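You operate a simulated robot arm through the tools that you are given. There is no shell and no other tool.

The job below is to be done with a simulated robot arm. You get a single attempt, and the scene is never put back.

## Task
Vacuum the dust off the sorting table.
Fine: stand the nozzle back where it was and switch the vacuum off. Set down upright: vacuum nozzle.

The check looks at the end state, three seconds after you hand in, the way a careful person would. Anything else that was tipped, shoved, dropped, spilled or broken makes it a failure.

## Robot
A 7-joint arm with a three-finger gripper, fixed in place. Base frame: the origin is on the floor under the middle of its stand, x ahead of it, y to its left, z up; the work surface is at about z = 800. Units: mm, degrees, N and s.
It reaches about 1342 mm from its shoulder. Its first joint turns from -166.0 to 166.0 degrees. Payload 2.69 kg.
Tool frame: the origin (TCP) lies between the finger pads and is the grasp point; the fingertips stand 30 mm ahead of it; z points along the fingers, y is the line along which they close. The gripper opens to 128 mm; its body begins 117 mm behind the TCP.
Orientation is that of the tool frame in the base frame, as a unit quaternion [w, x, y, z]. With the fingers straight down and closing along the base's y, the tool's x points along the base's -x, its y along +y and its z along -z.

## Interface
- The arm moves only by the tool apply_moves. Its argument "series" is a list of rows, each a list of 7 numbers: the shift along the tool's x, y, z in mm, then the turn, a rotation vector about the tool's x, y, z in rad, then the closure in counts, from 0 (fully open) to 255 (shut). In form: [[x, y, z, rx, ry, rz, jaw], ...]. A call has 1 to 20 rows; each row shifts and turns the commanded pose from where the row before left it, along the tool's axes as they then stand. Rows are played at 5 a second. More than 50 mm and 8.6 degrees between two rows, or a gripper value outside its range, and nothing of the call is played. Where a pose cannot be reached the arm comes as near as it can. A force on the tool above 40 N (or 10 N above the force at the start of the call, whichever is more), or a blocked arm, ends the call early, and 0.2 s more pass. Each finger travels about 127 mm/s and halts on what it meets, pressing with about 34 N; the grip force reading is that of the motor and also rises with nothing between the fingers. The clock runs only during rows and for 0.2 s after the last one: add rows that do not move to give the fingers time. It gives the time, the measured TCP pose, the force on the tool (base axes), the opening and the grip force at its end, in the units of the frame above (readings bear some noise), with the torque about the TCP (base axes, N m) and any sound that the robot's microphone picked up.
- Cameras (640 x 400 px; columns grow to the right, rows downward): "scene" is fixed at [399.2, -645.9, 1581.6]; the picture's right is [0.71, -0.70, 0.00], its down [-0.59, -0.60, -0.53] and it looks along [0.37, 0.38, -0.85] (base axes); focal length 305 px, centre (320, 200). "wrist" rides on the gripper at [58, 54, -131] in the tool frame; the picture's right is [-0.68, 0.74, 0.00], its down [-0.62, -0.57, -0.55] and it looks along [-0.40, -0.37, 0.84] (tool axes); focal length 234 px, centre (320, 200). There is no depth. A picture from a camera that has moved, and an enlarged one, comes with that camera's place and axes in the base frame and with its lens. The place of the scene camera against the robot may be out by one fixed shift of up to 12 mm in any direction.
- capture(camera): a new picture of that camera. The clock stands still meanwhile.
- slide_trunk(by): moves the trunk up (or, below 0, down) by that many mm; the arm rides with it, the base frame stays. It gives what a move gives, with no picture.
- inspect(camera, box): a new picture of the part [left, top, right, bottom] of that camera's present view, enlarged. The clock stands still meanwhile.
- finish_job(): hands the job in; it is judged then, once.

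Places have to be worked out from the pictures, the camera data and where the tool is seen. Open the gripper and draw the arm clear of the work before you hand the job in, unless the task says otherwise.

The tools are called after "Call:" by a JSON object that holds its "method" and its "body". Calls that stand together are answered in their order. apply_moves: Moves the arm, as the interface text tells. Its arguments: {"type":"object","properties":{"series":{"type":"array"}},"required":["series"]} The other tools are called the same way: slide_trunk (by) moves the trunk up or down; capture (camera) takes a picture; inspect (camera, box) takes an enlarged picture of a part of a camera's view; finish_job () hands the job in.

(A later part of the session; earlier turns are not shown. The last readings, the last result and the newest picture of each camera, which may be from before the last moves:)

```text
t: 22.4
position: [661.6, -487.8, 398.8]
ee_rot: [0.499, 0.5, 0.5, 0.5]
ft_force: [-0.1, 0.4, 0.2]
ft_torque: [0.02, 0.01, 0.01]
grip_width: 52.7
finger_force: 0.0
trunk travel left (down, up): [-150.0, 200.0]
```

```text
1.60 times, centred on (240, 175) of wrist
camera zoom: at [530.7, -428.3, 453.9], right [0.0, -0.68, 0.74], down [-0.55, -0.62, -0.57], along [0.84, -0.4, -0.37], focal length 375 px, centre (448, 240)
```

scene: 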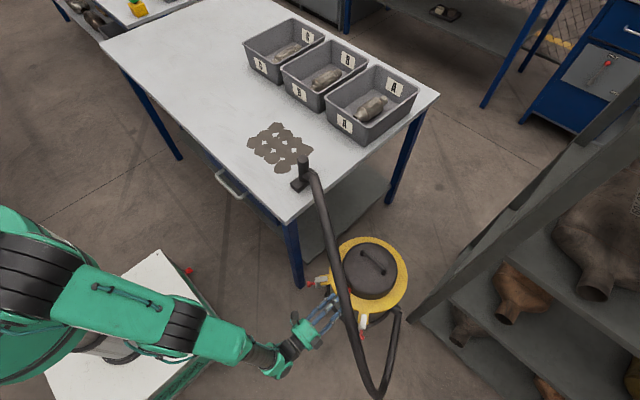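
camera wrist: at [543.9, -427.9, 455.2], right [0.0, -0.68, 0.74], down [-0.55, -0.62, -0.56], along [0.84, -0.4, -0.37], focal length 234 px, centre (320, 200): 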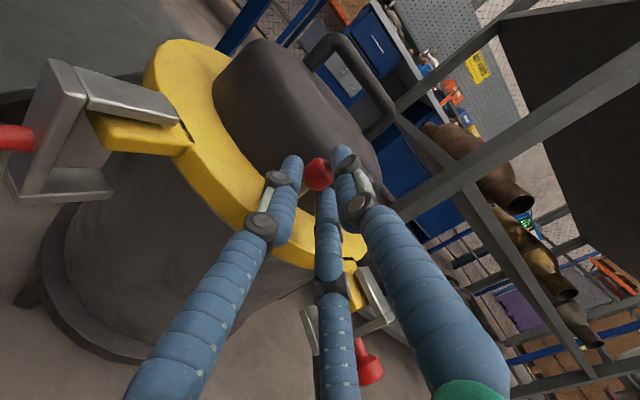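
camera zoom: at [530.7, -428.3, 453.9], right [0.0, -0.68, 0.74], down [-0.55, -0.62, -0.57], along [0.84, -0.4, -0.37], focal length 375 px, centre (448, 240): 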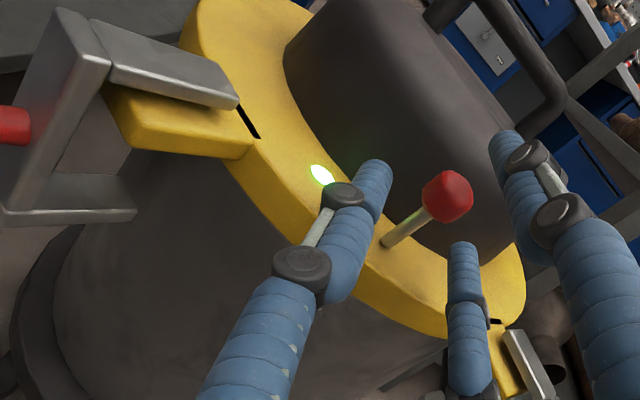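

The lever now stands over to the outside with the lamp still lit. I'll retract straight back along −x and then re-check the lid and the lever from a clear position.

Call:
{"method": "apply_moves", "body": {"series": [[0, 0, -25, 0, 0, 0, 150], [0, 0, -40, 0, 0, 0, 150], [0, 0, -40, 0, 0, 0, 150], [0, 0, 0, 0, 0, 0, 150]]}}

Call:
{"method": "capture", "body": {"camera": "wrist"}}

Call:
{"method": "inspect", "body": {"camera": "wrist", "box": [180, 60, 400, 280]}}

Call:
{"method": "inspect", "body": {"camera": "scene", "box": [280, 220, 430, 330]}}

```text
t: 23.4
position: [554.7, -487.6, 399.1]
ee_rot: [0.499, 0.5, 0.5, 0.5]
ft_force: [0.5, -0.4, 0.1]
ft_torque: [0.0, -0.02, 0.01]
grip_width: 52.8
finger_force: 0.1
trunk travel left (down, up): [-150.0, 200.0]
```

```text
taken
camera wrist: at [423.8, -427.9, 453.6], right [0.0, -0.68, 0.74], down [-0.55, -0.62, -0.57], along [0.84, -0.4, -0.37], focal length 234 px, centre (320, 200)
```

wrist: 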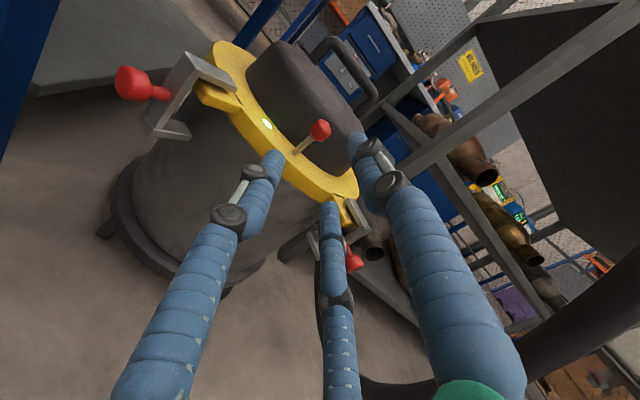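

```text
1.82 times, centred on (290, 170) of wrist
camera zoom: at [423.8, -427.9, 453.6], right [0.0, -0.68, 0.74], down [-0.55, -0.62, -0.57], along [0.84, -0.4, -0.37], focal length 426 px, centre (374, 254)
```

zoom: 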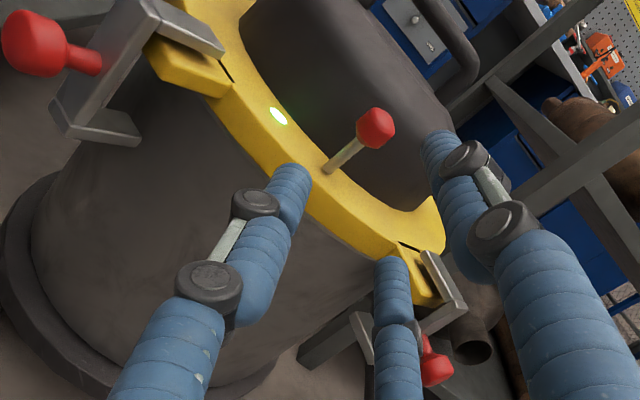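

```text
3.64 times, centred on (355, 275) of scene
camera zoom: at [399.2, -645.9, 1581.6], right [0.71, -0.7, 0.0], down [-0.59, -0.6, -0.53], along [0.37, 0.38, -0.85], focal length 1110 px, centre (193, -73)
```

zoom: 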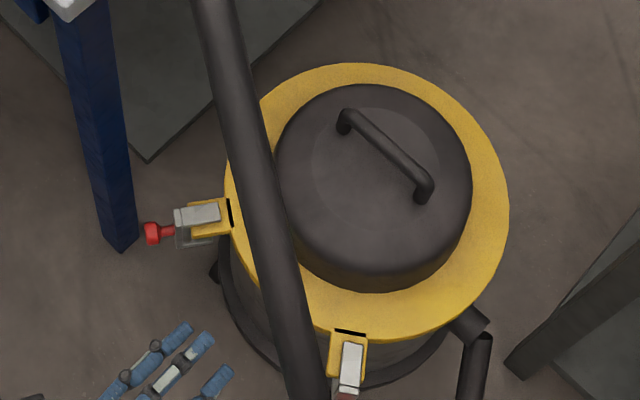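

I see thin dark gaps at the two latch tabs. The tank and lid positions in the scene picture look unchanged to within about a pixel, so I'll look at these gaps more closely.

Call:
{"method": "inspect", "body": {"camera": "scene", "box": [305, 260, 345, 290]}}

Call:
{"method": "inspect", "body": {"camera": "scene", "box": [345, 295, 385, 325]}}

Call:
{"method": "inspect", "body": {"camera": "wrist", "box": [190, 50, 290, 130]}}

```text
13.33 times, centred on (325, 275) of scene
camera zoom: at [399.2, -645.9, 1581.6], right [0.71, -0.7, 0.0], down [-0.59, -0.6, -0.53], along [0.37, 0.38, -0.85], focal length 4069 px, centre (253, -800)
```

zoom: 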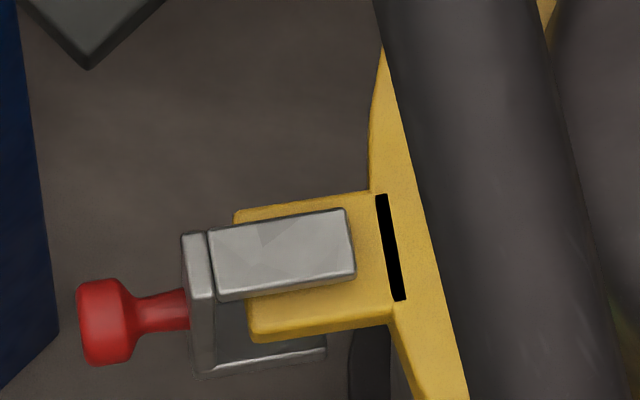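

```text
13.33 times, centred on (365, 310) of scene
camera zoom: at [399.2, -645.9, 1581.6], right [0.71, -0.7, 0.0], down [-0.59, -0.6, -0.53], along [0.37, 0.38, -0.85], focal length 4069 px, centre (-280, -1267)
```

zoom: 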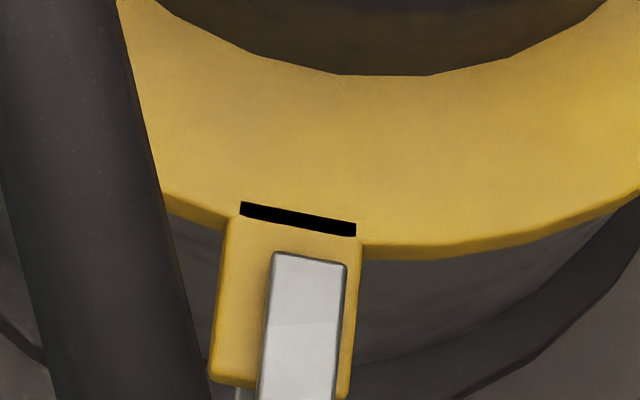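

```text
5.00 times, centred on (240, 90) of wrist
camera zoom: at [423.8, -427.9, 453.6], right [0.0, -0.68, 0.74], down [-0.55, -0.62, -0.57], along [0.84, -0.4, -0.37], focal length 1171 px, centre (720, 750)
```

zoom: 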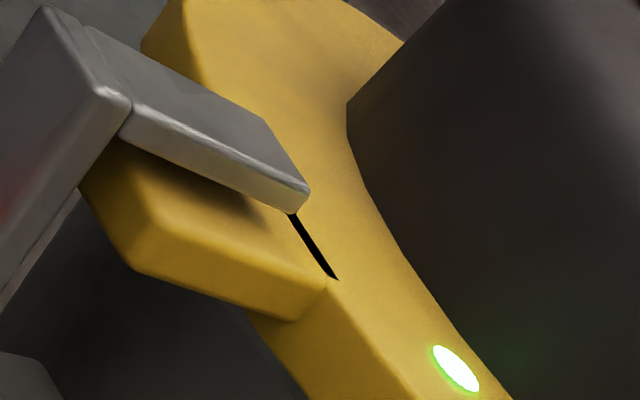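

Those black patches are flat overlaps where the tab and ring surfaces coincide, a rendering flicker rather than a real gap, and the lid and tank positions are unchanged. The vacuum is on. I'll back off to my earlier safe waypoint and undo the roll.

Call:
{"method": "apply_moves", "body": {"series": [[38.5, 18.5, -7, 0, 0, 0, 130], [38.5, 18.5, -7, 0, 0, 0, 130], [0, 0, 0, 0, 0, -0.1428, 130], [0, 0, 0, 0, 0, -0.1428, 130], [0, 0, 0, 0, 0, -0.1428, 130], [0, 0, 0, 0, 0, -0.1428, 130], [0, 0, 0, 0, 0, -0.1428, 130], [0, 0, 0, 0, 0, -0.1428, 130], [0, 0, 0, 0, 0, -0.1428, 130], [0, 0, 0, 0, 0, -0.1428, 130], [0, 0, 0, 0, 0, -0.1428, 130], [0, 0, 0, 0, 0, -0.1428, 130], [0, 0, 0, 0, 0, -0.1428, 130]]}}

Call:
{"method": "apply_moves", "body": {"series": [[0, 0, 0, 0, 0.1428, 0, 60], [0, 0, 0, 0, 0.1428, 0, 0], [0, 0, 0, 0, 0.1428, 0, 0], [0, 0, 0, 0, 0.1428, 0, 0], [0, 0, 0, 0, 0.1428, 0, 0], [0, 0, 0, 0, 0.1428, 0, 0], [0, 0, 0, 0, 0.1428, 0, 0], [0, 0, 0, 0, 0.1428, 0, 0], [0, 0, 0, 0, 0.1428, 0, 0], [0, 0, 0, 0, 0.1428, 0, 0], [0, 0, 0, 0, 0.1428, 0, 0], [0, 0, 0, 0, 0, 0, 0]]}}

```text
t: 26.2
position: [542.2, -412.5, 436.3]
ee_rot: [0.707, -0.001, 0.707, 0.0]
ft_force: [1.0, -1.2, 0.7]
ft_torque: [-0.01, -0.01, 0.07]
grip_width: 62.6
finger_force: 0.0
trunk travel left (down, up): [-150.0, 200.0]
```

```text
t: 28.8
position: [550.6, -415.6, 435.3]
ee_rot: [0.025, -0.001, 1.0, 0.004]
ft_force: [10.6, -7.1, 7.0]
ft_torque: [0.99, 1.25, 0.01]
grip_width: 128.0
finger_force: 0.2
out of reach, approached as far as the arm can: row 11
trunk travel left (down, up): [-150.0, 200.0]
```

The last row hit the arm's reach limit and there is some force on the tool. I'll check the scene before moving on.

Call:
{"method": "capture", "body": {"camera": "scene"}}

Call:
{"method": "capture", "body": {"camera": "wrist"}}

```text
taken
```

scene: 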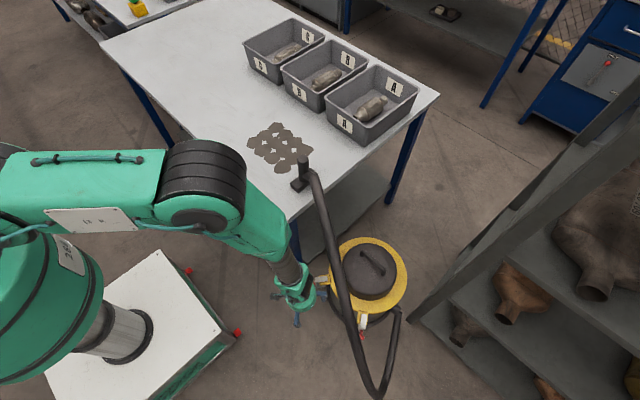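

```text
taken
camera wrist: at [485.8, -361.3, 566.4], right [0.67, 0.74, 0.04], down [0.59, -0.57, 0.58], along [0.45, -0.37, -0.82], focal length 234 px, centre (320, 200)
```

wrist: 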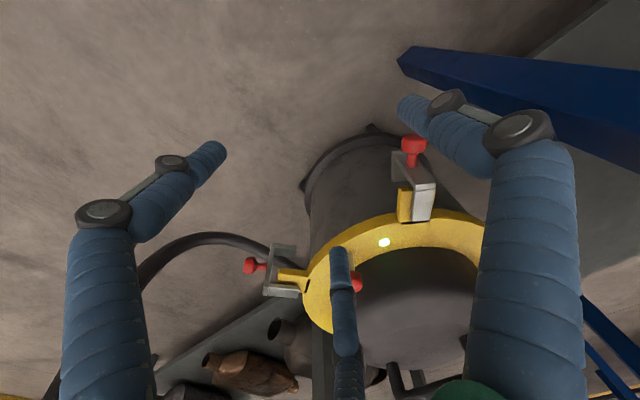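

The forearm has come in close to the table's front corner. I'll reverse the last turns to draw it back off and recheck the force.

Call:
{"method": "apply_moves", "body": {"series": [[0, 0, 0, 0, -0.1, 0, 0], [0, 0, 0, 0, -0.1428, 0, 0], [0, 0, 0, 0, -0.1428, 0, 0]]}}

Call:
{"method": "capture", "body": {"camera": "scene"}}

```text
t: 29.8
position: [706.5, -572.6, 562.6]
ee_rot: [0.268, -0.015, 0.96, -0.077]
ft_force: [0.5, -0.9, -2.9]
ft_torque: [-0.01, -0.16, -0.02]
grip_width: 127.9
finger_force: 0.1
out of reach, approached as far as the arm can: row 2
trunk travel left (down, up): [-150.0, 200.0]
stopped in row 3: the arm was blocked; the commanded pose is now the measured one
```

```text
taken
```

scene: 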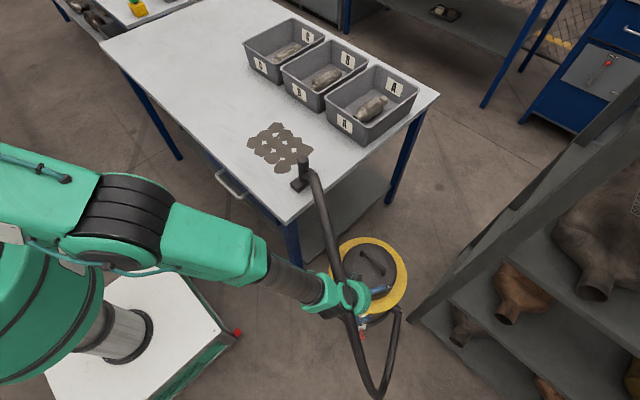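

The arm made an unexpected jump to (706, -573, 563), close to the hose. I'll stop and inspect everything before moving again.

Call:
{"method": "inspect", "body": {"camera": "scene", "box": [250, 200, 430, 330]}}

Call:
{"method": "inspect", "body": {"camera": "scene", "box": [230, 100, 370, 230]}}

Call:
{"method": "capture", "body": {"camera": "wrist"}}

```text
3.08 times, centred on (340, 265) of scene
camera zoom: at [399.2, -645.9, 1581.6], right [0.71, -0.7, 0.0], down [-0.59, -0.6, -0.53], along [0.37, 0.38, -0.85], focal length 939 px, centre (258, 0)
```

zoom: 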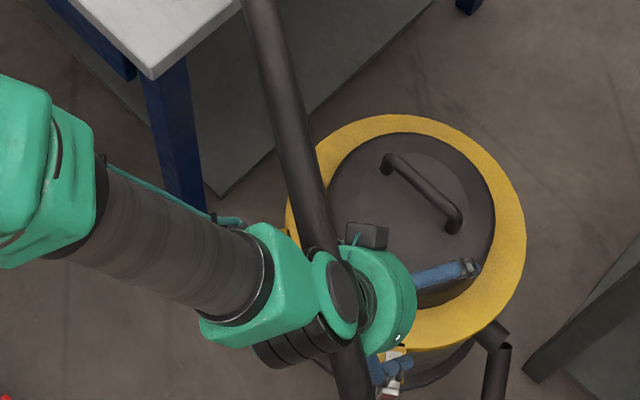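

```text
3.08 times, centred on (300, 165) of scene
camera zoom: at [399.2, -645.9, 1581.6], right [0.71, -0.7, 0.0], down [-0.59, -0.6, -0.53], along [0.37, 0.38, -0.85], focal length 939 px, centre (382, 308)
```

zoom: 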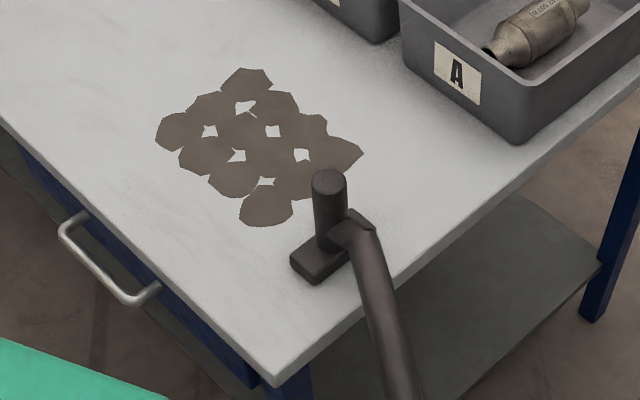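

```text
taken
camera wrist: at [589.4, -502.8, 635.5], right [0.59, 0.78, 0.23], down [0.24, -0.44, 0.87], along [0.77, -0.46, -0.44], focal length 234 px, centre (320, 200)
```

wrist: 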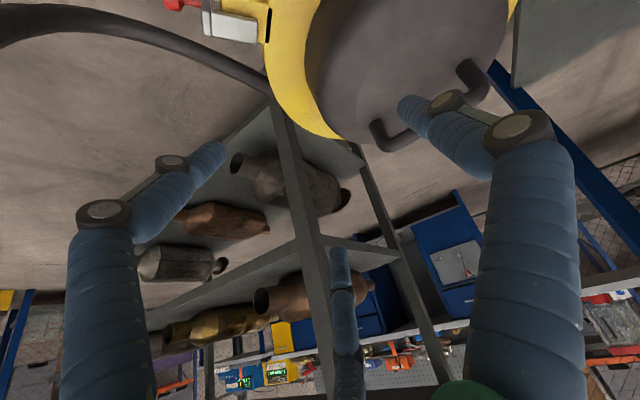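

The vacuum, hose and nozzle all look undisturbed, and the picture shows the wrist above the hose with the gripper hanging on its far side. Straight up is free, so I'll lift a small amount first and check.

Call:
{"method": "apply_moves", "body": {"series": [[-7.7, -2.3, -12.7, 0, 0, 0, 0], [-7.7, -2.3, -12.7, 0, 0, 0, 0]]}}

Call:
{"method": "inspect", "body": {"camera": "scene", "box": [200, 150, 440, 340]}}

```text
t: 30.4
position: [708.3, -573.5, 596.5]
ee_rot: [0.27, -0.016, 0.96, -0.079]
ft_force: [0.0, -0.1, 0.3]
ft_torque: [-0.03, -0.06, 0.01]
grip_width: 128.3
finger_force: 0.1
trunk travel left (down, up): [-150.0, 200.0]
```

```text
2.11 times, centred on (320, 245) of scene
camera zoom: at [399.2, -645.9, 1581.6], right [0.71, -0.7, 0.0], down [-0.59, -0.6, -0.53], along [0.37, 0.38, -0.85], focal length 642 px, centre (320, 105)
```

zoom: 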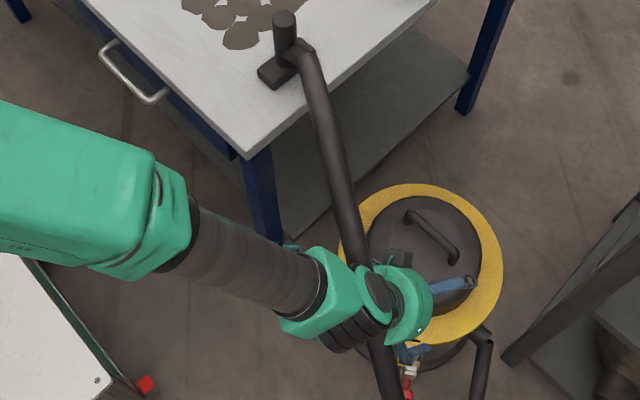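

Forces are near zero and everything still stands, so I'll continue straight up in steps.

Call:
{"method": "apply_moves", "body": {"series": [[-15.4, -4.7, -25.3, 0, 0, 0, 0], [-15.4, -4.7, -25.3, 0, 0, 0, 0]]}}

Call:
{"method": "inspect", "body": {"camera": "scene", "box": [200, 150, 440, 340]}}

```text
t: 31.0
position: [706.7, -572.7, 655.6]
ee_rot: [0.27, -0.015, 0.96, -0.08]
ft_force: [-0.2, 0.3, -0.3]
ft_torque: [-0.01, -0.08, 0.01]
grip_width: 128.0
finger_force: 0.0
trunk travel left (down, up): [-150.0, 200.0]
```

```text
2.11 times, centred on (320, 245) of scene
camera zoom: at [399.2, -645.9, 1581.6], right [0.71, -0.7, 0.0], down [-0.59, -0.6, -0.53], along [0.37, 0.38, -0.85], focal length 642 px, centre (320, 105)
```

zoom: 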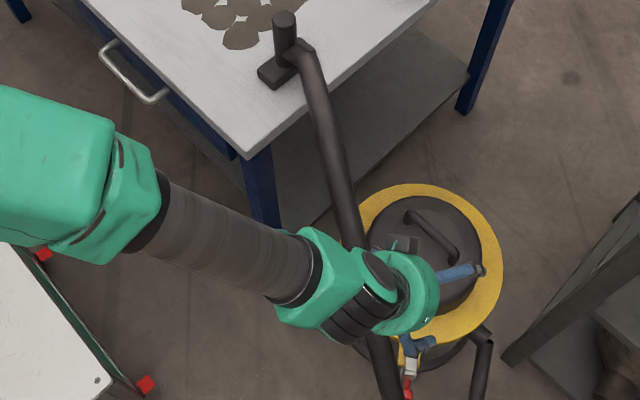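

All is calm. I'll keep rising until the gripper is clear above the hose arch at TCP z ≈ 1000.

Call:
{"method": "apply_moves", "body": {"series": [[-20, -6.1, -32.9, 0, 0, 0, 0], [-20, -6.1, -32.9, 0, 0, 0, 0], [-20, -6.1, -32.9, 0, 0, 0, 0], [-20, -6.1, -32.9, 0, 0, 0, 0], [0, 0, 0, 0, 0, 0, 0]]}}

Call:
{"method": "capture", "body": {"camera": "scene"}}

```text
t: 32.2
position: [707.5, -571.3, 813.4]
ee_rot: [0.27, -0.016, 0.959, -0.079]
ft_force: [0.0, -0.2, 0.7]
ft_torque: [0.01, 0.02, 0.0]
grip_width: 128.0
finger_force: 0.1
trunk travel left (down, up): [-150.0, 200.0]
```

```text
taken
```

scene: 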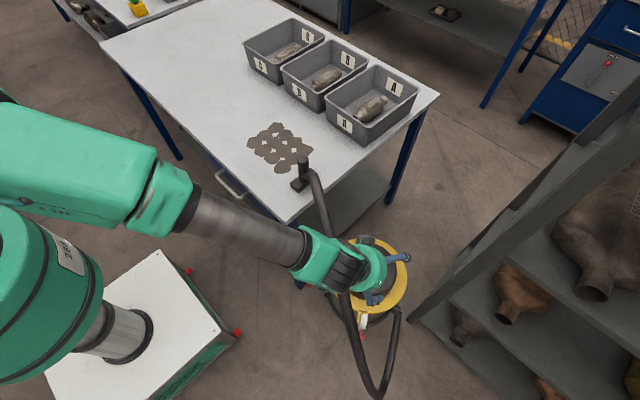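

Call:
{"method": "apply_moves", "body": {"series": [[-20, -6.1, -32.9, 0, 0, 0, 0], [-20, -6.1, -32.9, 0, 0, 0, 0], [-20, -6.1, -32.9, 0, 0, 0, 0], [-20, -6.1, -32.9, 0, 0, 0, 0], [-20, -6.1, -32.9, 0, 0, 0, 0], [-20, -6.1, -32.9, 0, 0, 0, 0], [0, 0, 0, 0, 0, 0, 0]]}}

Call:
{"method": "capture", "body": {"camera": "scene"}}

Call:
{"method": "capture", "body": {"camera": "wrist"}}

```text
t: 33.8
position: [705.5, -568.4, 1046.4]
ee_rot: [0.27, -0.015, 0.959, -0.08]
ft_force: [0.2, 0.2, -0.5]
ft_torque: [-0.04, 0.03, 0.0]
grip_width: 128.0
finger_force: 0.2
trunk travel left (down, up): [-150.0, 200.0]
```

```text
taken
```

scene: 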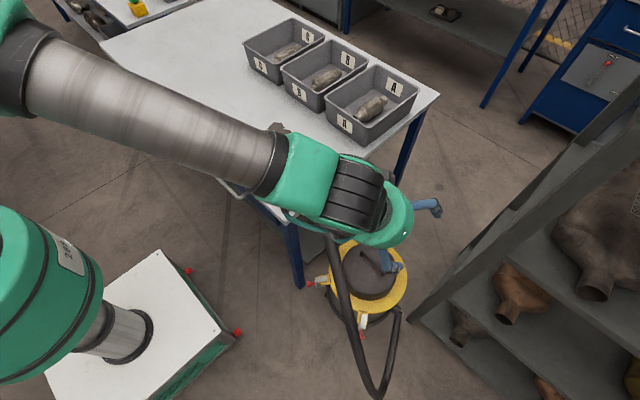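

```text
taken
camera wrist: at [588.5, -499.7, 1119.0], right [0.59, 0.78, 0.23], down [0.23, -0.43, 0.87], along [0.78, -0.46, -0.44], focal length 234 px, centre (320, 200)
```

wrist: 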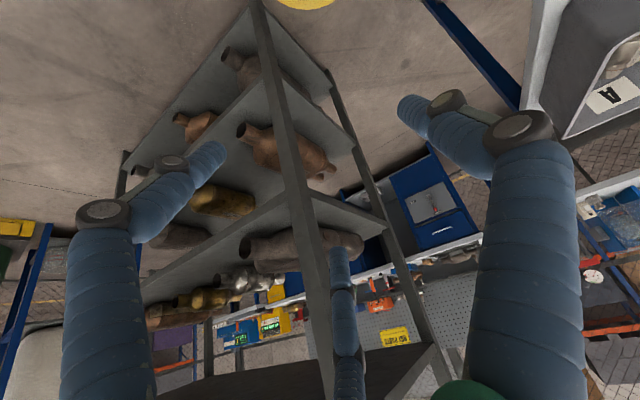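

I'm clear above the hose now. I'll restore the straight-down orientation and travel to above the nozzle near (754, -207).

Call:
{"method": "apply_moves", "body": {"series": [[0, 0, 0, -0.0408, 0.1375, 0.0077, 0], [0, 0, 0, -0.0408, 0.1375, 0.0077, 0], [0, 0, 0, -0.0408, 0.1375, 0.0077, 0], [0, 0, 0, -0.0408, 0.1375, 0.0077, 0], [0, 0, 0, 0, 0, 0, 0]]}}

```text
t: 35.0
position: [707.1, -569.4, 1044.8]
ee_rot: [-0.003, -0.001, 1.0, 0.001]
ft_force: [0.3, 0.5, -0.3]
ft_torque: [0.01, 0.04, -0.02]
grip_width: 128.2
finger_force: 0.1
trunk travel left (down, up): [-150.0, 200.0]
```

Orientation is restored. Now I travel over to the nozzle at height.

Call:
{"method": "apply_moves", "body": {"series": [[-5.9, 45.3, -3.8, 0, 0, 0, 0], [-5.9, 45.3, -3.8, 0, 0, 0, 0], [-5.9, 45.3, -3.8, 0, 0, 0, 0], [-5.9, 45.3, -3.8, 0, 0, 0, 0], [-5.9, 45.3, -3.8, 0, 0, 0, 0], [-5.9, 45.3, -3.8, 0, 0, 0, 0], [-5.9, 45.3, -3.8, 0, 0, 0, 0], [-5.9, 45.3, -3.8, 0, 0, 0, 0], [0, 0, 0, 0, 0, 0, 0]]}}

Call:
{"method": "capture", "body": {"camera": "wrist"}}

Call:
{"method": "capture", "body": {"camera": "scene"}}

```text
t: 37.0
position: [753.4, -206.7, 1074.8]
ee_rot: [-0.001, -0.001, 1.0, 0.001]
ft_force: [-0.2, 0.1, -0.2]
ft_torque: [-0.1, -0.01, 0.02]
grip_width: 128.2
finger_force: 0.1
trunk travel left (down, up): [-150.0, 200.0]
```

```text
taken
camera wrist: at [694.8, -151.4, 1207.8], right [0.68, 0.74, 0.0], down [0.62, -0.57, 0.55], along [0.4, -0.37, -0.84], focal length 234 px, centre (320, 200)
```

wrist: 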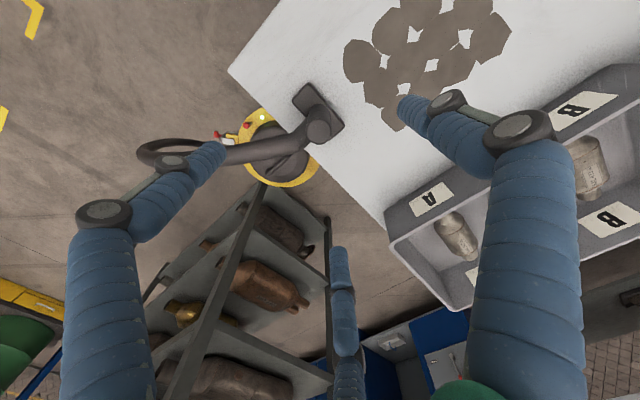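

```text
taken
```

scene: 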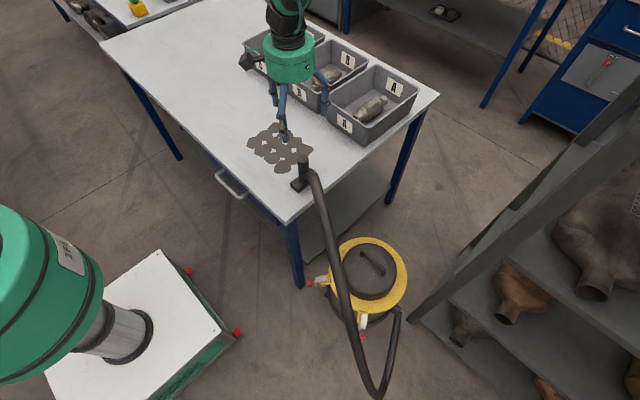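

The green lamp is still lit and the nozzle is standing as before. I'll zoom in on the nozzle to fix its axis and the hose stub height.

Call:
{"method": "inspect", "body": {"camera": "wrist", "box": [230, 65, 390, 205]}}

Call:
{"method": "inspect", "body": {"camera": "scene", "box": [280, 145, 340, 205]}}

```text
2.86 times, centred on (310, 135) of wrist
camera zoom: at [694.8, -151.4, 1207.8], right [0.68, 0.74, 0.0], down [0.62, -0.57, 0.55], along [0.4, -0.37, -0.84], focal length 669 px, centre (349, 386)
```

zoom: 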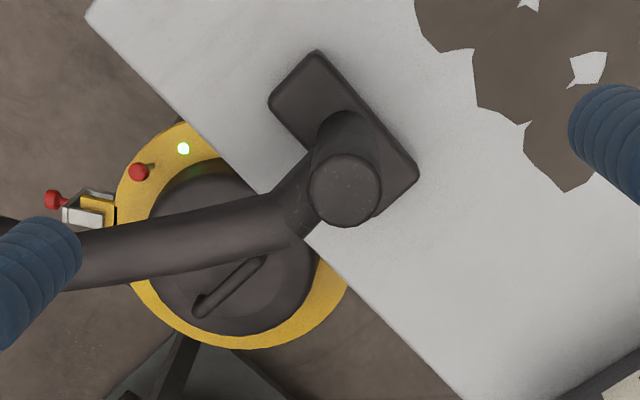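

```text
6.67 times, centred on (310, 175) of scene
camera zoom: at [399.2, -645.9, 1581.6], right [0.71, -0.7, 0.0], down [-0.59, -0.6, -0.53], along [0.37, 0.38, -0.85], focal length 2034 px, centre (387, 367)
```

zoom: 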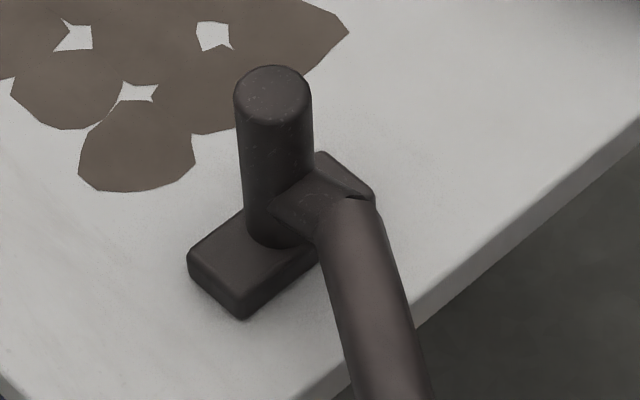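

The tube axis comes out near (755, -211) with its top at z≈918 and radius ≈15.5. The hose stub rises to about z=875 on the −y side, so the fingertips should stay above z≈880. I'll descend partway and re-check the centring.

Call:
{"method": "apply_moves", "body": {"series": [[-1.5, -4, 30, 0, 0, 0, 0], [0, 0, 35, 0, 0, 0, 0], [0, 0, 35, 0, 0, 0, 0], [0, 0, 0, 0, 0, 0, 0]]}}

Call:
{"method": "capture", "body": {"camera": "wrist"}}

Call:
{"method": "inspect", "body": {"camera": "scene", "box": [250, 90, 360, 200]}}

```text
t: 38.0
position: [754.6, -211.1, 973.9]
ee_rot: [-0.002, -0.001, 1.0, 0.001]
ft_force: [0.3, -0.4, -0.4]
ft_torque: [0.01, -0.01, -0.02]
grip_width: 127.9
finger_force: 0.0
trunk travel left (down, up): [-150.0, 200.0]
```

```text
taken
camera wrist: at [696.1, -156.8, 1105.8], right [0.68, 0.74, 0.0], down [0.62, -0.57, 0.55], along [0.4, -0.37, -0.84], focal length 234 px, centre (320, 200)
```

wrist: 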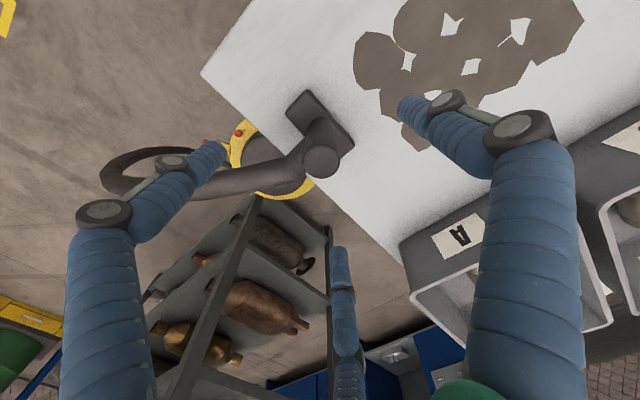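

```text
3.64 times, centred on (305, 145) of scene
camera zoom: at [399.2, -645.9, 1581.6], right [0.71, -0.7, 0.0], down [-0.59, -0.6, -0.53], along [0.37, 0.38, -0.85], focal length 1110 px, centre (374, 400)
```

zoom: 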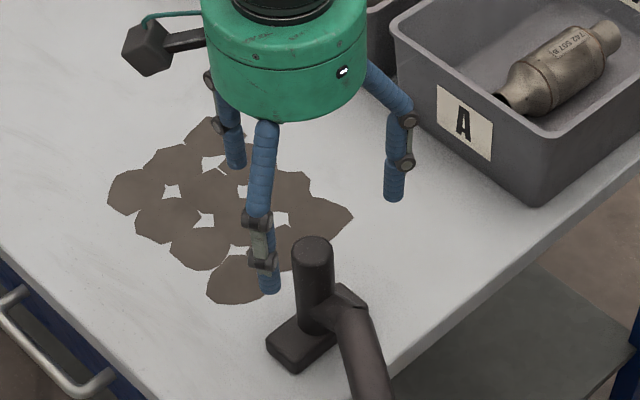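

Call:
{"method": "inspect", "body": {"camera": "wrist", "box": [260, 75, 380, 205]}}

```text
3.08 times, centred on (320, 140) of wrist
camera zoom: at [696.1, -156.8, 1105.8], right [0.68, 0.74, 0.0], down [0.62, -0.57, 0.55], along [0.4, -0.37, -0.84], focal length 720 px, centre (320, 385)
```

zoom: 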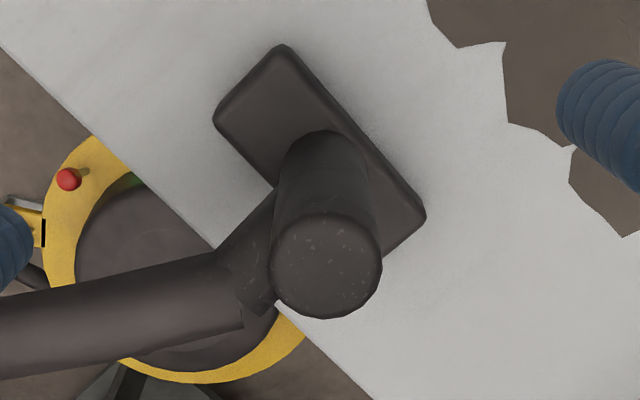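

The nozzle top is at (758, -212, 917), about 4 mm ahead of the tool axis. I'll correct that and descend to z≈911 so the tips stop around z=881.

Call:
{"method": "apply_moves", "body": {"series": [[-1.4, -0.4, 21, 0, 0, 0, 0], [-1.3, -0.3, 21, 0, 0, 0, 0], [-1.3, -0.3, 21, 0, 0, 0, 0], [0, 0, 0, 0, 0, 0, 0]]}}

Call:
{"method": "inspect", "body": {"camera": "wrist", "box": [240, 75, 400, 255]}}

Call:
{"method": "inspect", "body": {"camera": "scene", "box": [260, 110, 350, 200]}}

```text
t: 39.0
position: [760.1, -212.2, 911.7]
ee_rot: [-0.002, 0.0, 1.0, 0.001]
ft_force: [0.2, 0.5, -0.2]
ft_torque: [0.0, 0.01, 0.0]
grip_width: 127.9
finger_force: 0.1
trunk travel left (down, up): [-150.0, 200.0]
```

```text
2.22 times, centred on (320, 165) of wrist
camera zoom: at [701.3, -157.5, 1044.3], right [0.68, 0.74, 0.0], down [0.62, -0.57, 0.55], along [0.4, -0.37, -0.84], focal length 520 px, centre (320, 278)
```

zoom: 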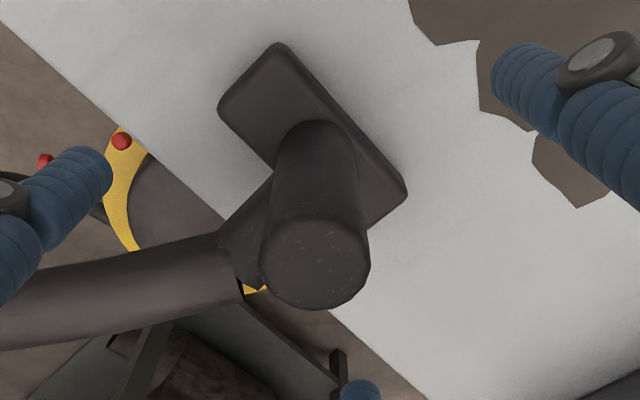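

```text
4.44 times, centred on (305, 155) of scene
camera zoom: at [399.2, -645.9, 1581.6], right [0.71, -0.7, 0.0], down [-0.59, -0.6, -0.53], along [0.37, 0.38, -0.85], focal length 1356 px, centre (387, 400)
```

zoom: 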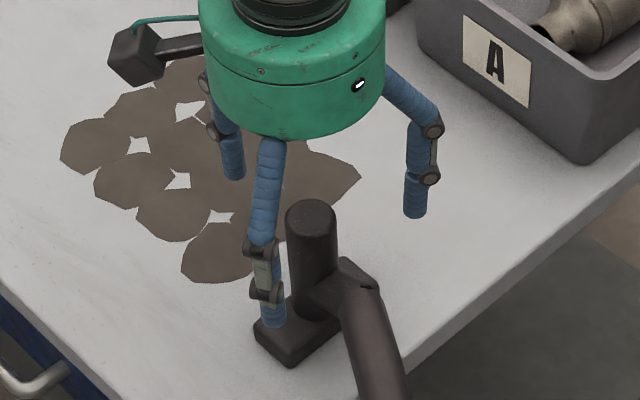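

The tube is roughly centred between the fingers, within about 3 mm. I'll lower 5 mm more and close gradually on the tube.

Call:
{"method": "apply_moves", "body": {"series": [[0, 0, 5, 0, 0, 0, 60], [0, 0, 0, 0, 0, 0, 120], [0, 0, 0, 0, 0, 0, 160], [0, 0, 0, 0, 0, 0, 175], [0, 0, 0, 0, 0, 0, 183], [0, 0, 0, 0, 0, 0, 190]]}}

Call:
{"method": "inspect", "body": {"camera": "wrist", "box": [240, 75, 400, 255]}}

Call:
{"method": "inspect", "body": {"camera": "scene", "box": [260, 110, 350, 200]}}

```text
t: 40.4
position: [760.3, -212.1, 908.1]
ee_rot: [-0.001, 0.0, 1.0, 0.001]
ft_force: [0.9, -0.5, 0.7]
ft_torque: [-0.03, 0.01, -0.01]
grip_width: 34.6
finger_force: 1.1
trunk travel left (down, up): [-150.0, 200.0]
```

```text
2.22 times, centred on (320, 165) of wrist
camera zoom: at [701.1, -157.9, 1040.3], right [0.68, 0.74, 0.0], down [0.62, -0.57, 0.55], along [0.4, -0.37, -0.84], focal length 520 px, centre (320, 278)
```

zoom: 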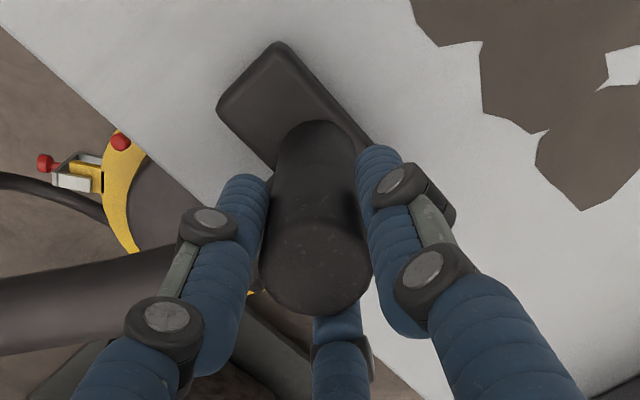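

```text
4.44 times, centred on (305, 155) of scene
camera zoom: at [399.2, -645.9, 1581.6], right [0.71, -0.7, 0.0], down [-0.59, -0.6, -0.53], along [0.37, 0.38, -0.85], focal length 1356 px, centre (387, 400)
```

zoom: 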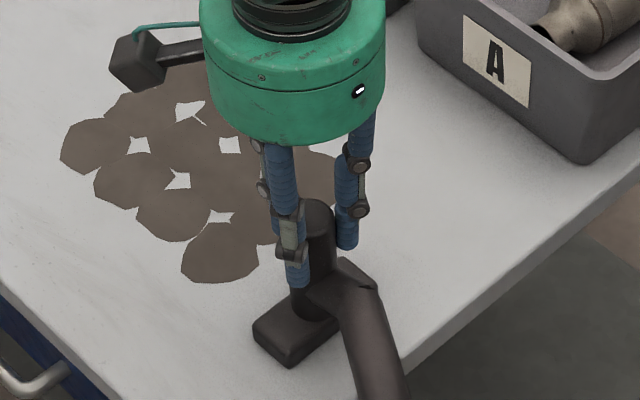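

The fingers surround the tube nicely with light contact at 34.6 mm and the nozzle unmoved. Now I'll firm up the grip.

Call:
{"method": "apply_moves", "body": {"series": [[0, 0, 0, 0, 0, 0, 200], [0, 0, 0, 0, 0, 0, 215], [0, 0, 0, 0, 0, 0, 235], [0, 0, 0, 0, 0, 0, 255], [0, 0, 0, 0, 0, 0, 255]]}}

Call:
{"method": "inspect", "body": {"camera": "wrist", "box": [240, 75, 400, 255]}}

Call:
{"method": "inspect", "body": {"camera": "scene", "box": [260, 110, 350, 200]}}

```text
t: 41.6
position: [759.6, -212.3, 908.6]
ee_rot: [-0.003, -0.002, 1.0, 0.001]
ft_force: [0.7, 0.8, 0.0]
ft_torque: [0.05, -0.01, -0.06]
grip_width: 32.4
finger_force: 34.1
trunk travel left (down, up): [-150.0, 200.0]
```

```text
2.22 times, centred on (320, 165) of wrist
camera zoom: at [701.1, -157.8, 1040.2], right [0.68, 0.74, 0.0], down [0.62, -0.57, 0.55], along [0.4, -0.37, -0.84], focal length 520 px, centre (320, 278)
```

zoom: 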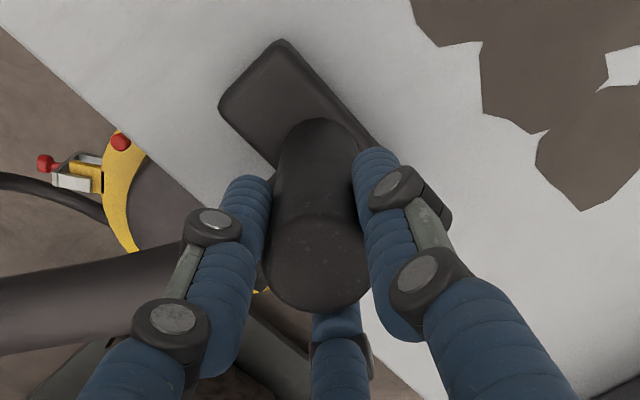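

```text
4.44 times, centred on (305, 155) of scene
camera zoom: at [399.2, -645.9, 1581.6], right [0.71, -0.7, 0.0], down [-0.59, -0.6, -0.53], along [0.37, 0.38, -0.85], focal length 1356 px, centre (387, 400)
```

zoom: 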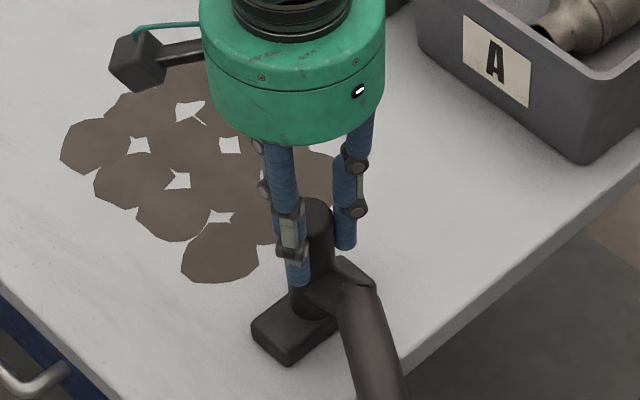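

The grip is firm at 32.4 mm and 34 N, and the nozzle is upright. I'll lift about 1 mm to avoid scraping and start the first sweep in +y over the left column of dust, checking how the hose follows.

Call:
{"method": "apply_moves", "body": {"series": [[0, 0, -1, 0, 0, 0, 255], [1, 10, 0, 0, 0, 0, 255], [2, 15, 0, 0, 0, 0, 255], [2, 15, 0, 0, 0, 0, 255], [2, 15, 0, 0, 0, 0, 255], [0, 15, 0, 0, 0, 0, 255]]}}

Call:
{"method": "capture", "body": {"camera": "wrist"}}

Call:
{"method": "capture", "body": {"camera": "scene"}}

```text
t: 43.0
position: [752.9, -144.1, 911.8]
ee_rot: [-0.002, -0.001, 1.0, 0.001]
ft_force: [-0.4, -1.8, -0.7]
ft_torque: [0.01, 0.0, -0.03]
grip_width: 32.5
finger_force: 34.3
trunk travel left (down, up): [-150.0, 200.0]
```

```text
taken
camera wrist: at [693.9, -88.4, 1044.0], right [0.68, 0.74, 0.0], down [0.62, -0.57, 0.55], along [0.4, -0.37, -0.84], focal length 234 px, centre (320, 200)
```

wrist: 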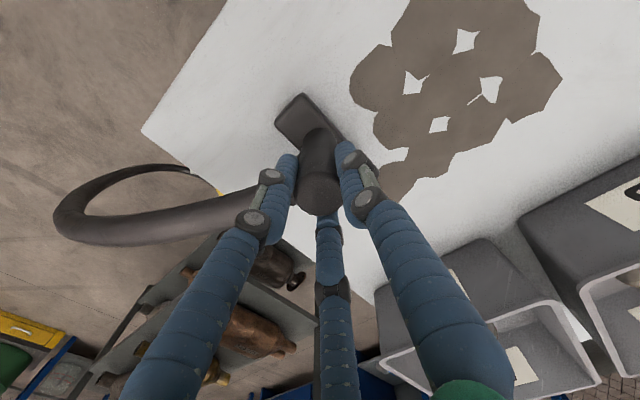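

```text
taken
```

scene: 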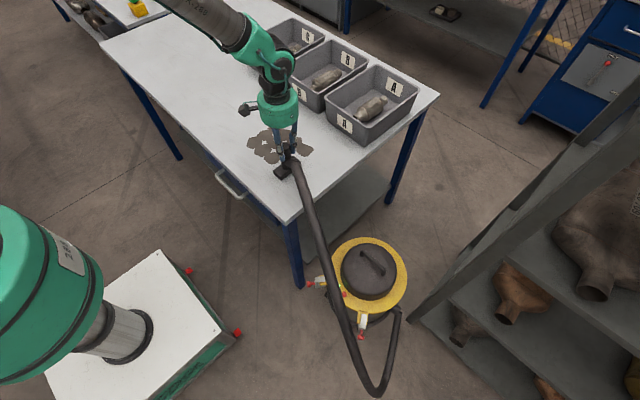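

Dust near the nozzle is vanishing, so the suction works. The TCP reads about 3 mm higher than expected, so I'll hold a moment and check the head's height above the table.

Call:
{"method": "apply_moves", "body": {"series": [[0, 0, 0, 0, 0, 0, 255], [0, 0, 0, 0, 0, 0, 255]]}}

Call:
{"method": "inspect", "body": {"camera": "scene", "box": [230, 100, 340, 210]}}

Call:
{"method": "inspect", "body": {"camera": "wrist", "box": [230, 70, 410, 230]}}

```text
t: 43.6
position: [752.1, -142.8, 911.7]
ee_rot: [-0.002, -0.001, 1.0, 0.002]
ft_force: [0.1, -0.1, -2.0]
ft_torque: [0.01, 0.03, -0.01]
grip_width: 32.6
finger_force: 34.0
trunk travel left (down, up): [-150.0, 200.0]
```

```text
3.64 times, centred on (285, 155) of scene
camera zoom: at [399.2, -645.9, 1581.6], right [0.71, -0.7, 0.0], down [-0.59, -0.6, -0.53], along [0.37, 0.38, -0.85], focal length 1110 px, centre (447, 364)
```

zoom: 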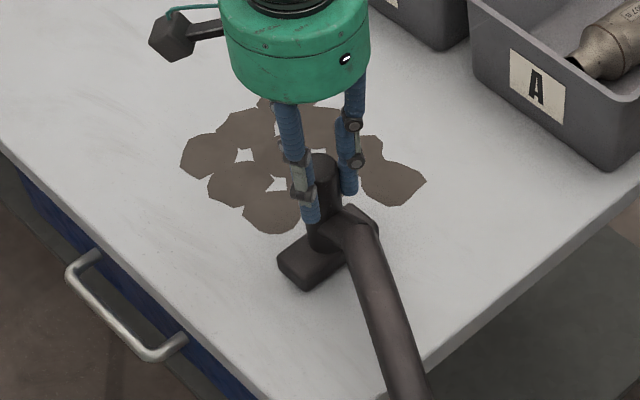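

```text
2.50 times, centred on (320, 150) of wrist
camera zoom: at [694.1, -88.3, 1044.0], right [0.68, 0.74, 0.0], down [0.62, -0.57, 0.55], along [0.4, -0.37, -0.84], focal length 585 px, centre (320, 325)
```

zoom: 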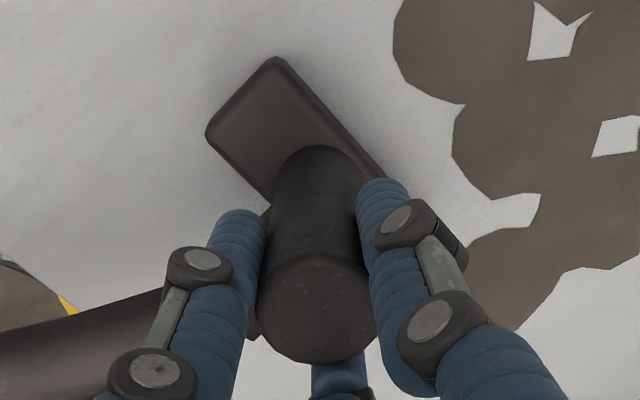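

The head is about 3–4 mm above the surface but suction still removes the dust. I'll lower 2.5 mm and continue sweeping in +y.

Call:
{"method": "apply_moves", "body": {"series": [[0, 0, 2.5, 0, 0, 0, 255], [0, 15, 0, 0, 0, 0, 255], [0, 15, 0, 0, 0, 0, 255], [0, 15, 0, 0, 0, 0, 255], [0, 15, 0, 0, 0, 0, 255], [0, 15, 0, 0, 0, 0, 255], [0, 0, 0, 0, 0, 0, 255]]}}

Call:
{"method": "capture", "body": {"camera": "wrist"}}

Call:
{"method": "capture", "body": {"camera": "scene"}}

```text
t: 45.2
position: [750.2, -66.6, 906.9]
ee_rot: [-0.002, 0.0, 1.0, 0.001]
ft_force: [-0.7, 0.8, -1.5]
ft_torque: [-0.02, -0.01, 0.0]
grip_width: 32.3
finger_force: 33.8
trunk travel left (down, up): [-150.0, 200.0]
```

```text
taken
camera wrist: at [693.4, -12.7, 1040.7], right [0.68, 0.74, 0.0], down [0.62, -0.57, 0.55], along [0.4, -0.37, -0.84], focal length 234 px, centre (320, 200)
```

wrist: 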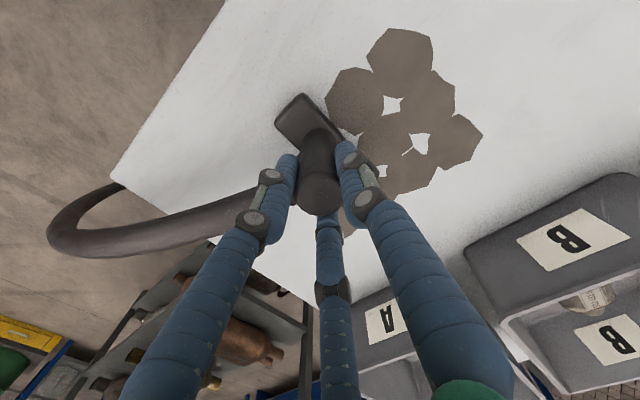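

```text
taken
```

scene: 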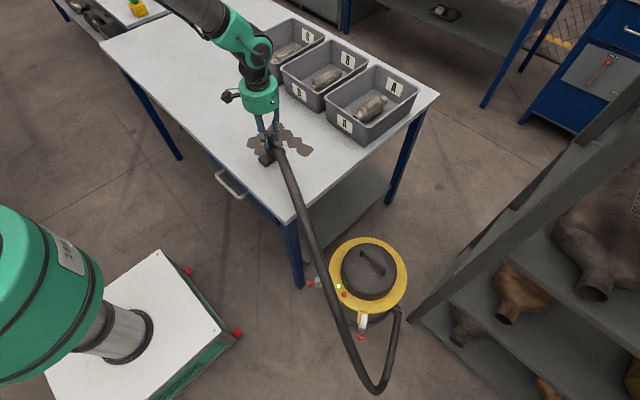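

Dust keeps disappearing and forces are small. I'll continue the first pass to y≈+68.

Call:
{"method": "apply_moves", "body": {"series": [[0, 15, 0, 0, 0, 0, 255], [0, 15, 0, 0, 0, 0, 255], [0, 15, 0, 0, 0, 0, 255], [0, 15, 0, 0, 0, 0, 255], [0, 15, 0, 0, 0, 0, 255], [0, 15, 0, 0, 0, 0, 255], [0, 15, 0, 0, 0, 0, 255], [0, 15, 0, 0, 0, 0, 255], [0, 15, 0, 0, 0, 0, 255], [0, 0, 0, 0, 0, 0, 255]]}}

Call:
{"method": "capture", "body": {"camera": "wrist"}}

Call:
{"method": "capture", "body": {"camera": "scene"}}

```text
t: 47.4
position: [751.2, 66.7, 908.8]
ee_rot: [-0.001, -0.001, 1.0, 0.001]
ft_force: [1.0, -0.3, -0.8]
ft_torque: [0.01, 0.03, -0.02]
grip_width: 32.6
finger_force: 34.3
trunk travel left (down, up): [-150.0, 200.0]
```

```text
taken
camera wrist: at [691.9, 122.2, 1040.3], right [0.68, 0.74, 0.0], down [0.62, -0.57, 0.55], along [0.4, -0.37, -0.84], focal length 234 px, centre (320, 200)
```

wrist: 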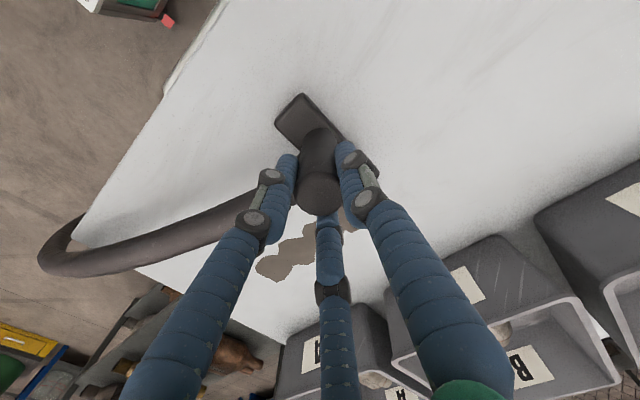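

```text
taken
```

scene: 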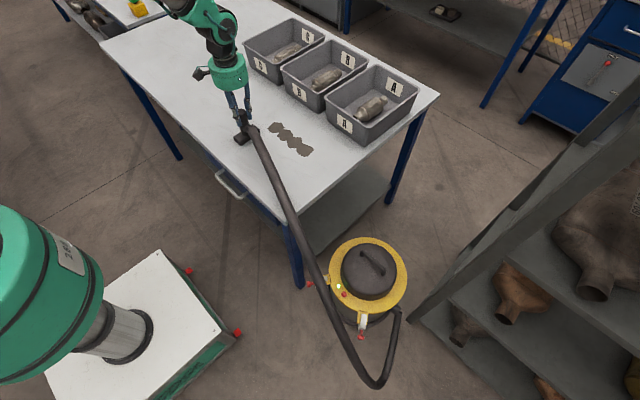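

Two of the three columns are gone, and one column remains around x≈848. I'll shift to x≈850 here at y=+67 and then sweep back in −y.

Call:
{"method": "apply_moves", "body": {"series": [[-20, 0, 0, 0, 0, 0, 255], [-20, 0, 0, 0, 0, 0, 255], [-20, 0, 0, 0, 0, 0, 255], [-20, 0, 0, 0, 0, 0, 255], [-19, 0, 0, 0, 0, 0, 255], [0, 0, 0, 0, 0, 0, 255]]}}

Call:
{"method": "capture", "body": {"camera": "scene"}}

Call:
{"method": "capture", "body": {"camera": "wrist"}}

```text
t: 48.8
position: [849.6, 66.6, 908.1]
ee_rot: [-0.002, -0.001, 1.0, 0.001]
ft_force: [-0.3, 1.0, -3.0]
ft_torque: [0.01, 0.04, 0.01]
grip_width: 32.5
finger_force: 34.3
trunk travel left (down, up): [-150.0, 200.0]
```

```text
taken
```

scene: 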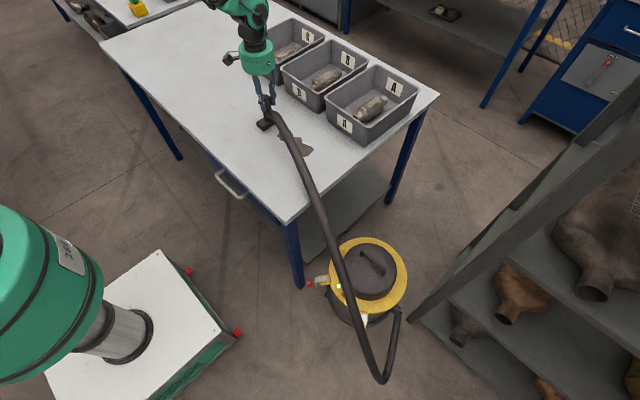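

```text
taken
camera wrist: at [791.1, 121.1, 1040.5], right [0.68, 0.74, 0.0], down [0.62, -0.57, 0.55], along [0.4, -0.37, -0.84], focal length 234 px, centre (320, 200)
```

wrist: 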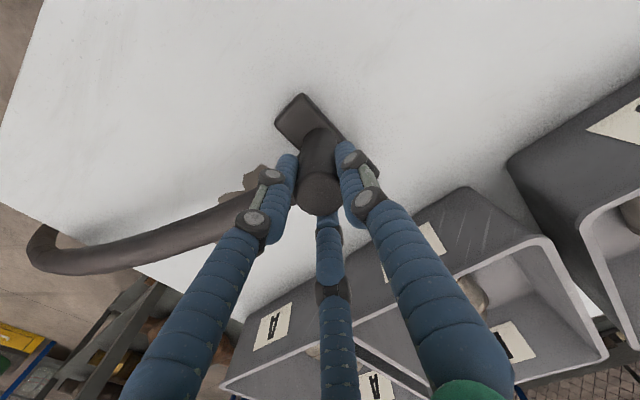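

The nozzle is lined up with the last column and clear of the bins. I'll sweep in −y along x≈850.

Call:
{"method": "apply_moves", "body": {"series": [[0, -15, 0, 0, 0, 0, 255], [0, -15, 0, 0, 0, 0, 255], [0, -15, 0, 0, 0, 0, 255], [0, -15, 0, 0, 0, 0, 255], [0, -15, 0, 0, 0, 0, 255], [0, -15, 0, 0, 0, 0, 255], [0, -15, 0, 0, 0, 0, 255], [0, -15, 0, 0, 0, 0, 255], [0, -15, 0, 0, 0, 0, 255], [0, -15, 0, 0, 0, 0, 255], [0, -15, 0, 0, 0, 0, 255], [0, -15, 0, 0, 0, 0, 255], [0, -15, 0, 0, 0, 0, 255], [0, -15, 0, 0, 0, 0, 255], [0, -8, 0, 0, 0, 0, 255], [0, 0, 0, 0, 0, 0, 255]]}}

Call:
{"method": "capture", "body": {"camera": "scene"}}

Call:
{"method": "capture", "body": {"camera": "wrist"}}

```text
t: 52.2
position: [850.0, -152.2, 908.3]
ee_rot: [-0.002, -0.001, 1.0, 0.001]
ft_force: [0.2, 0.0, -0.1]
ft_torque: [0.05, 0.06, -0.04]
grip_width: 32.4
finger_force: 33.5
trunk travel left (down, up): [-150.0, 200.0]
```

```text
taken
```

scene: 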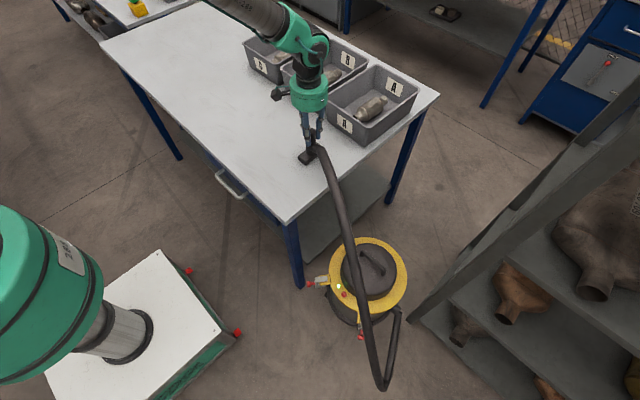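

```text
taken
camera wrist: at [791.7, -96.7, 1040.3], right [0.68, 0.74, 0.0], down [0.62, -0.57, 0.55], along [0.4, -0.37, -0.84], focal length 234 px, centre (320, 200)
```

wrist: 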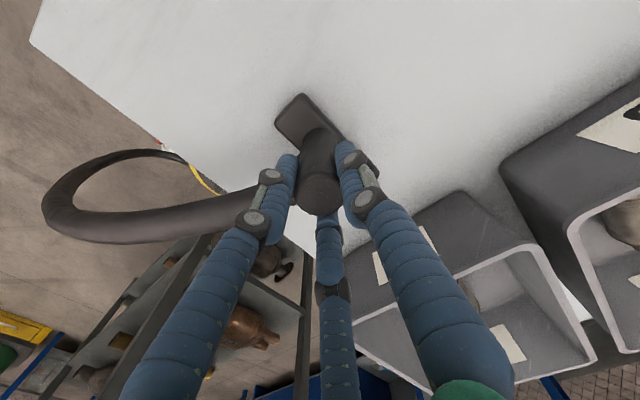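

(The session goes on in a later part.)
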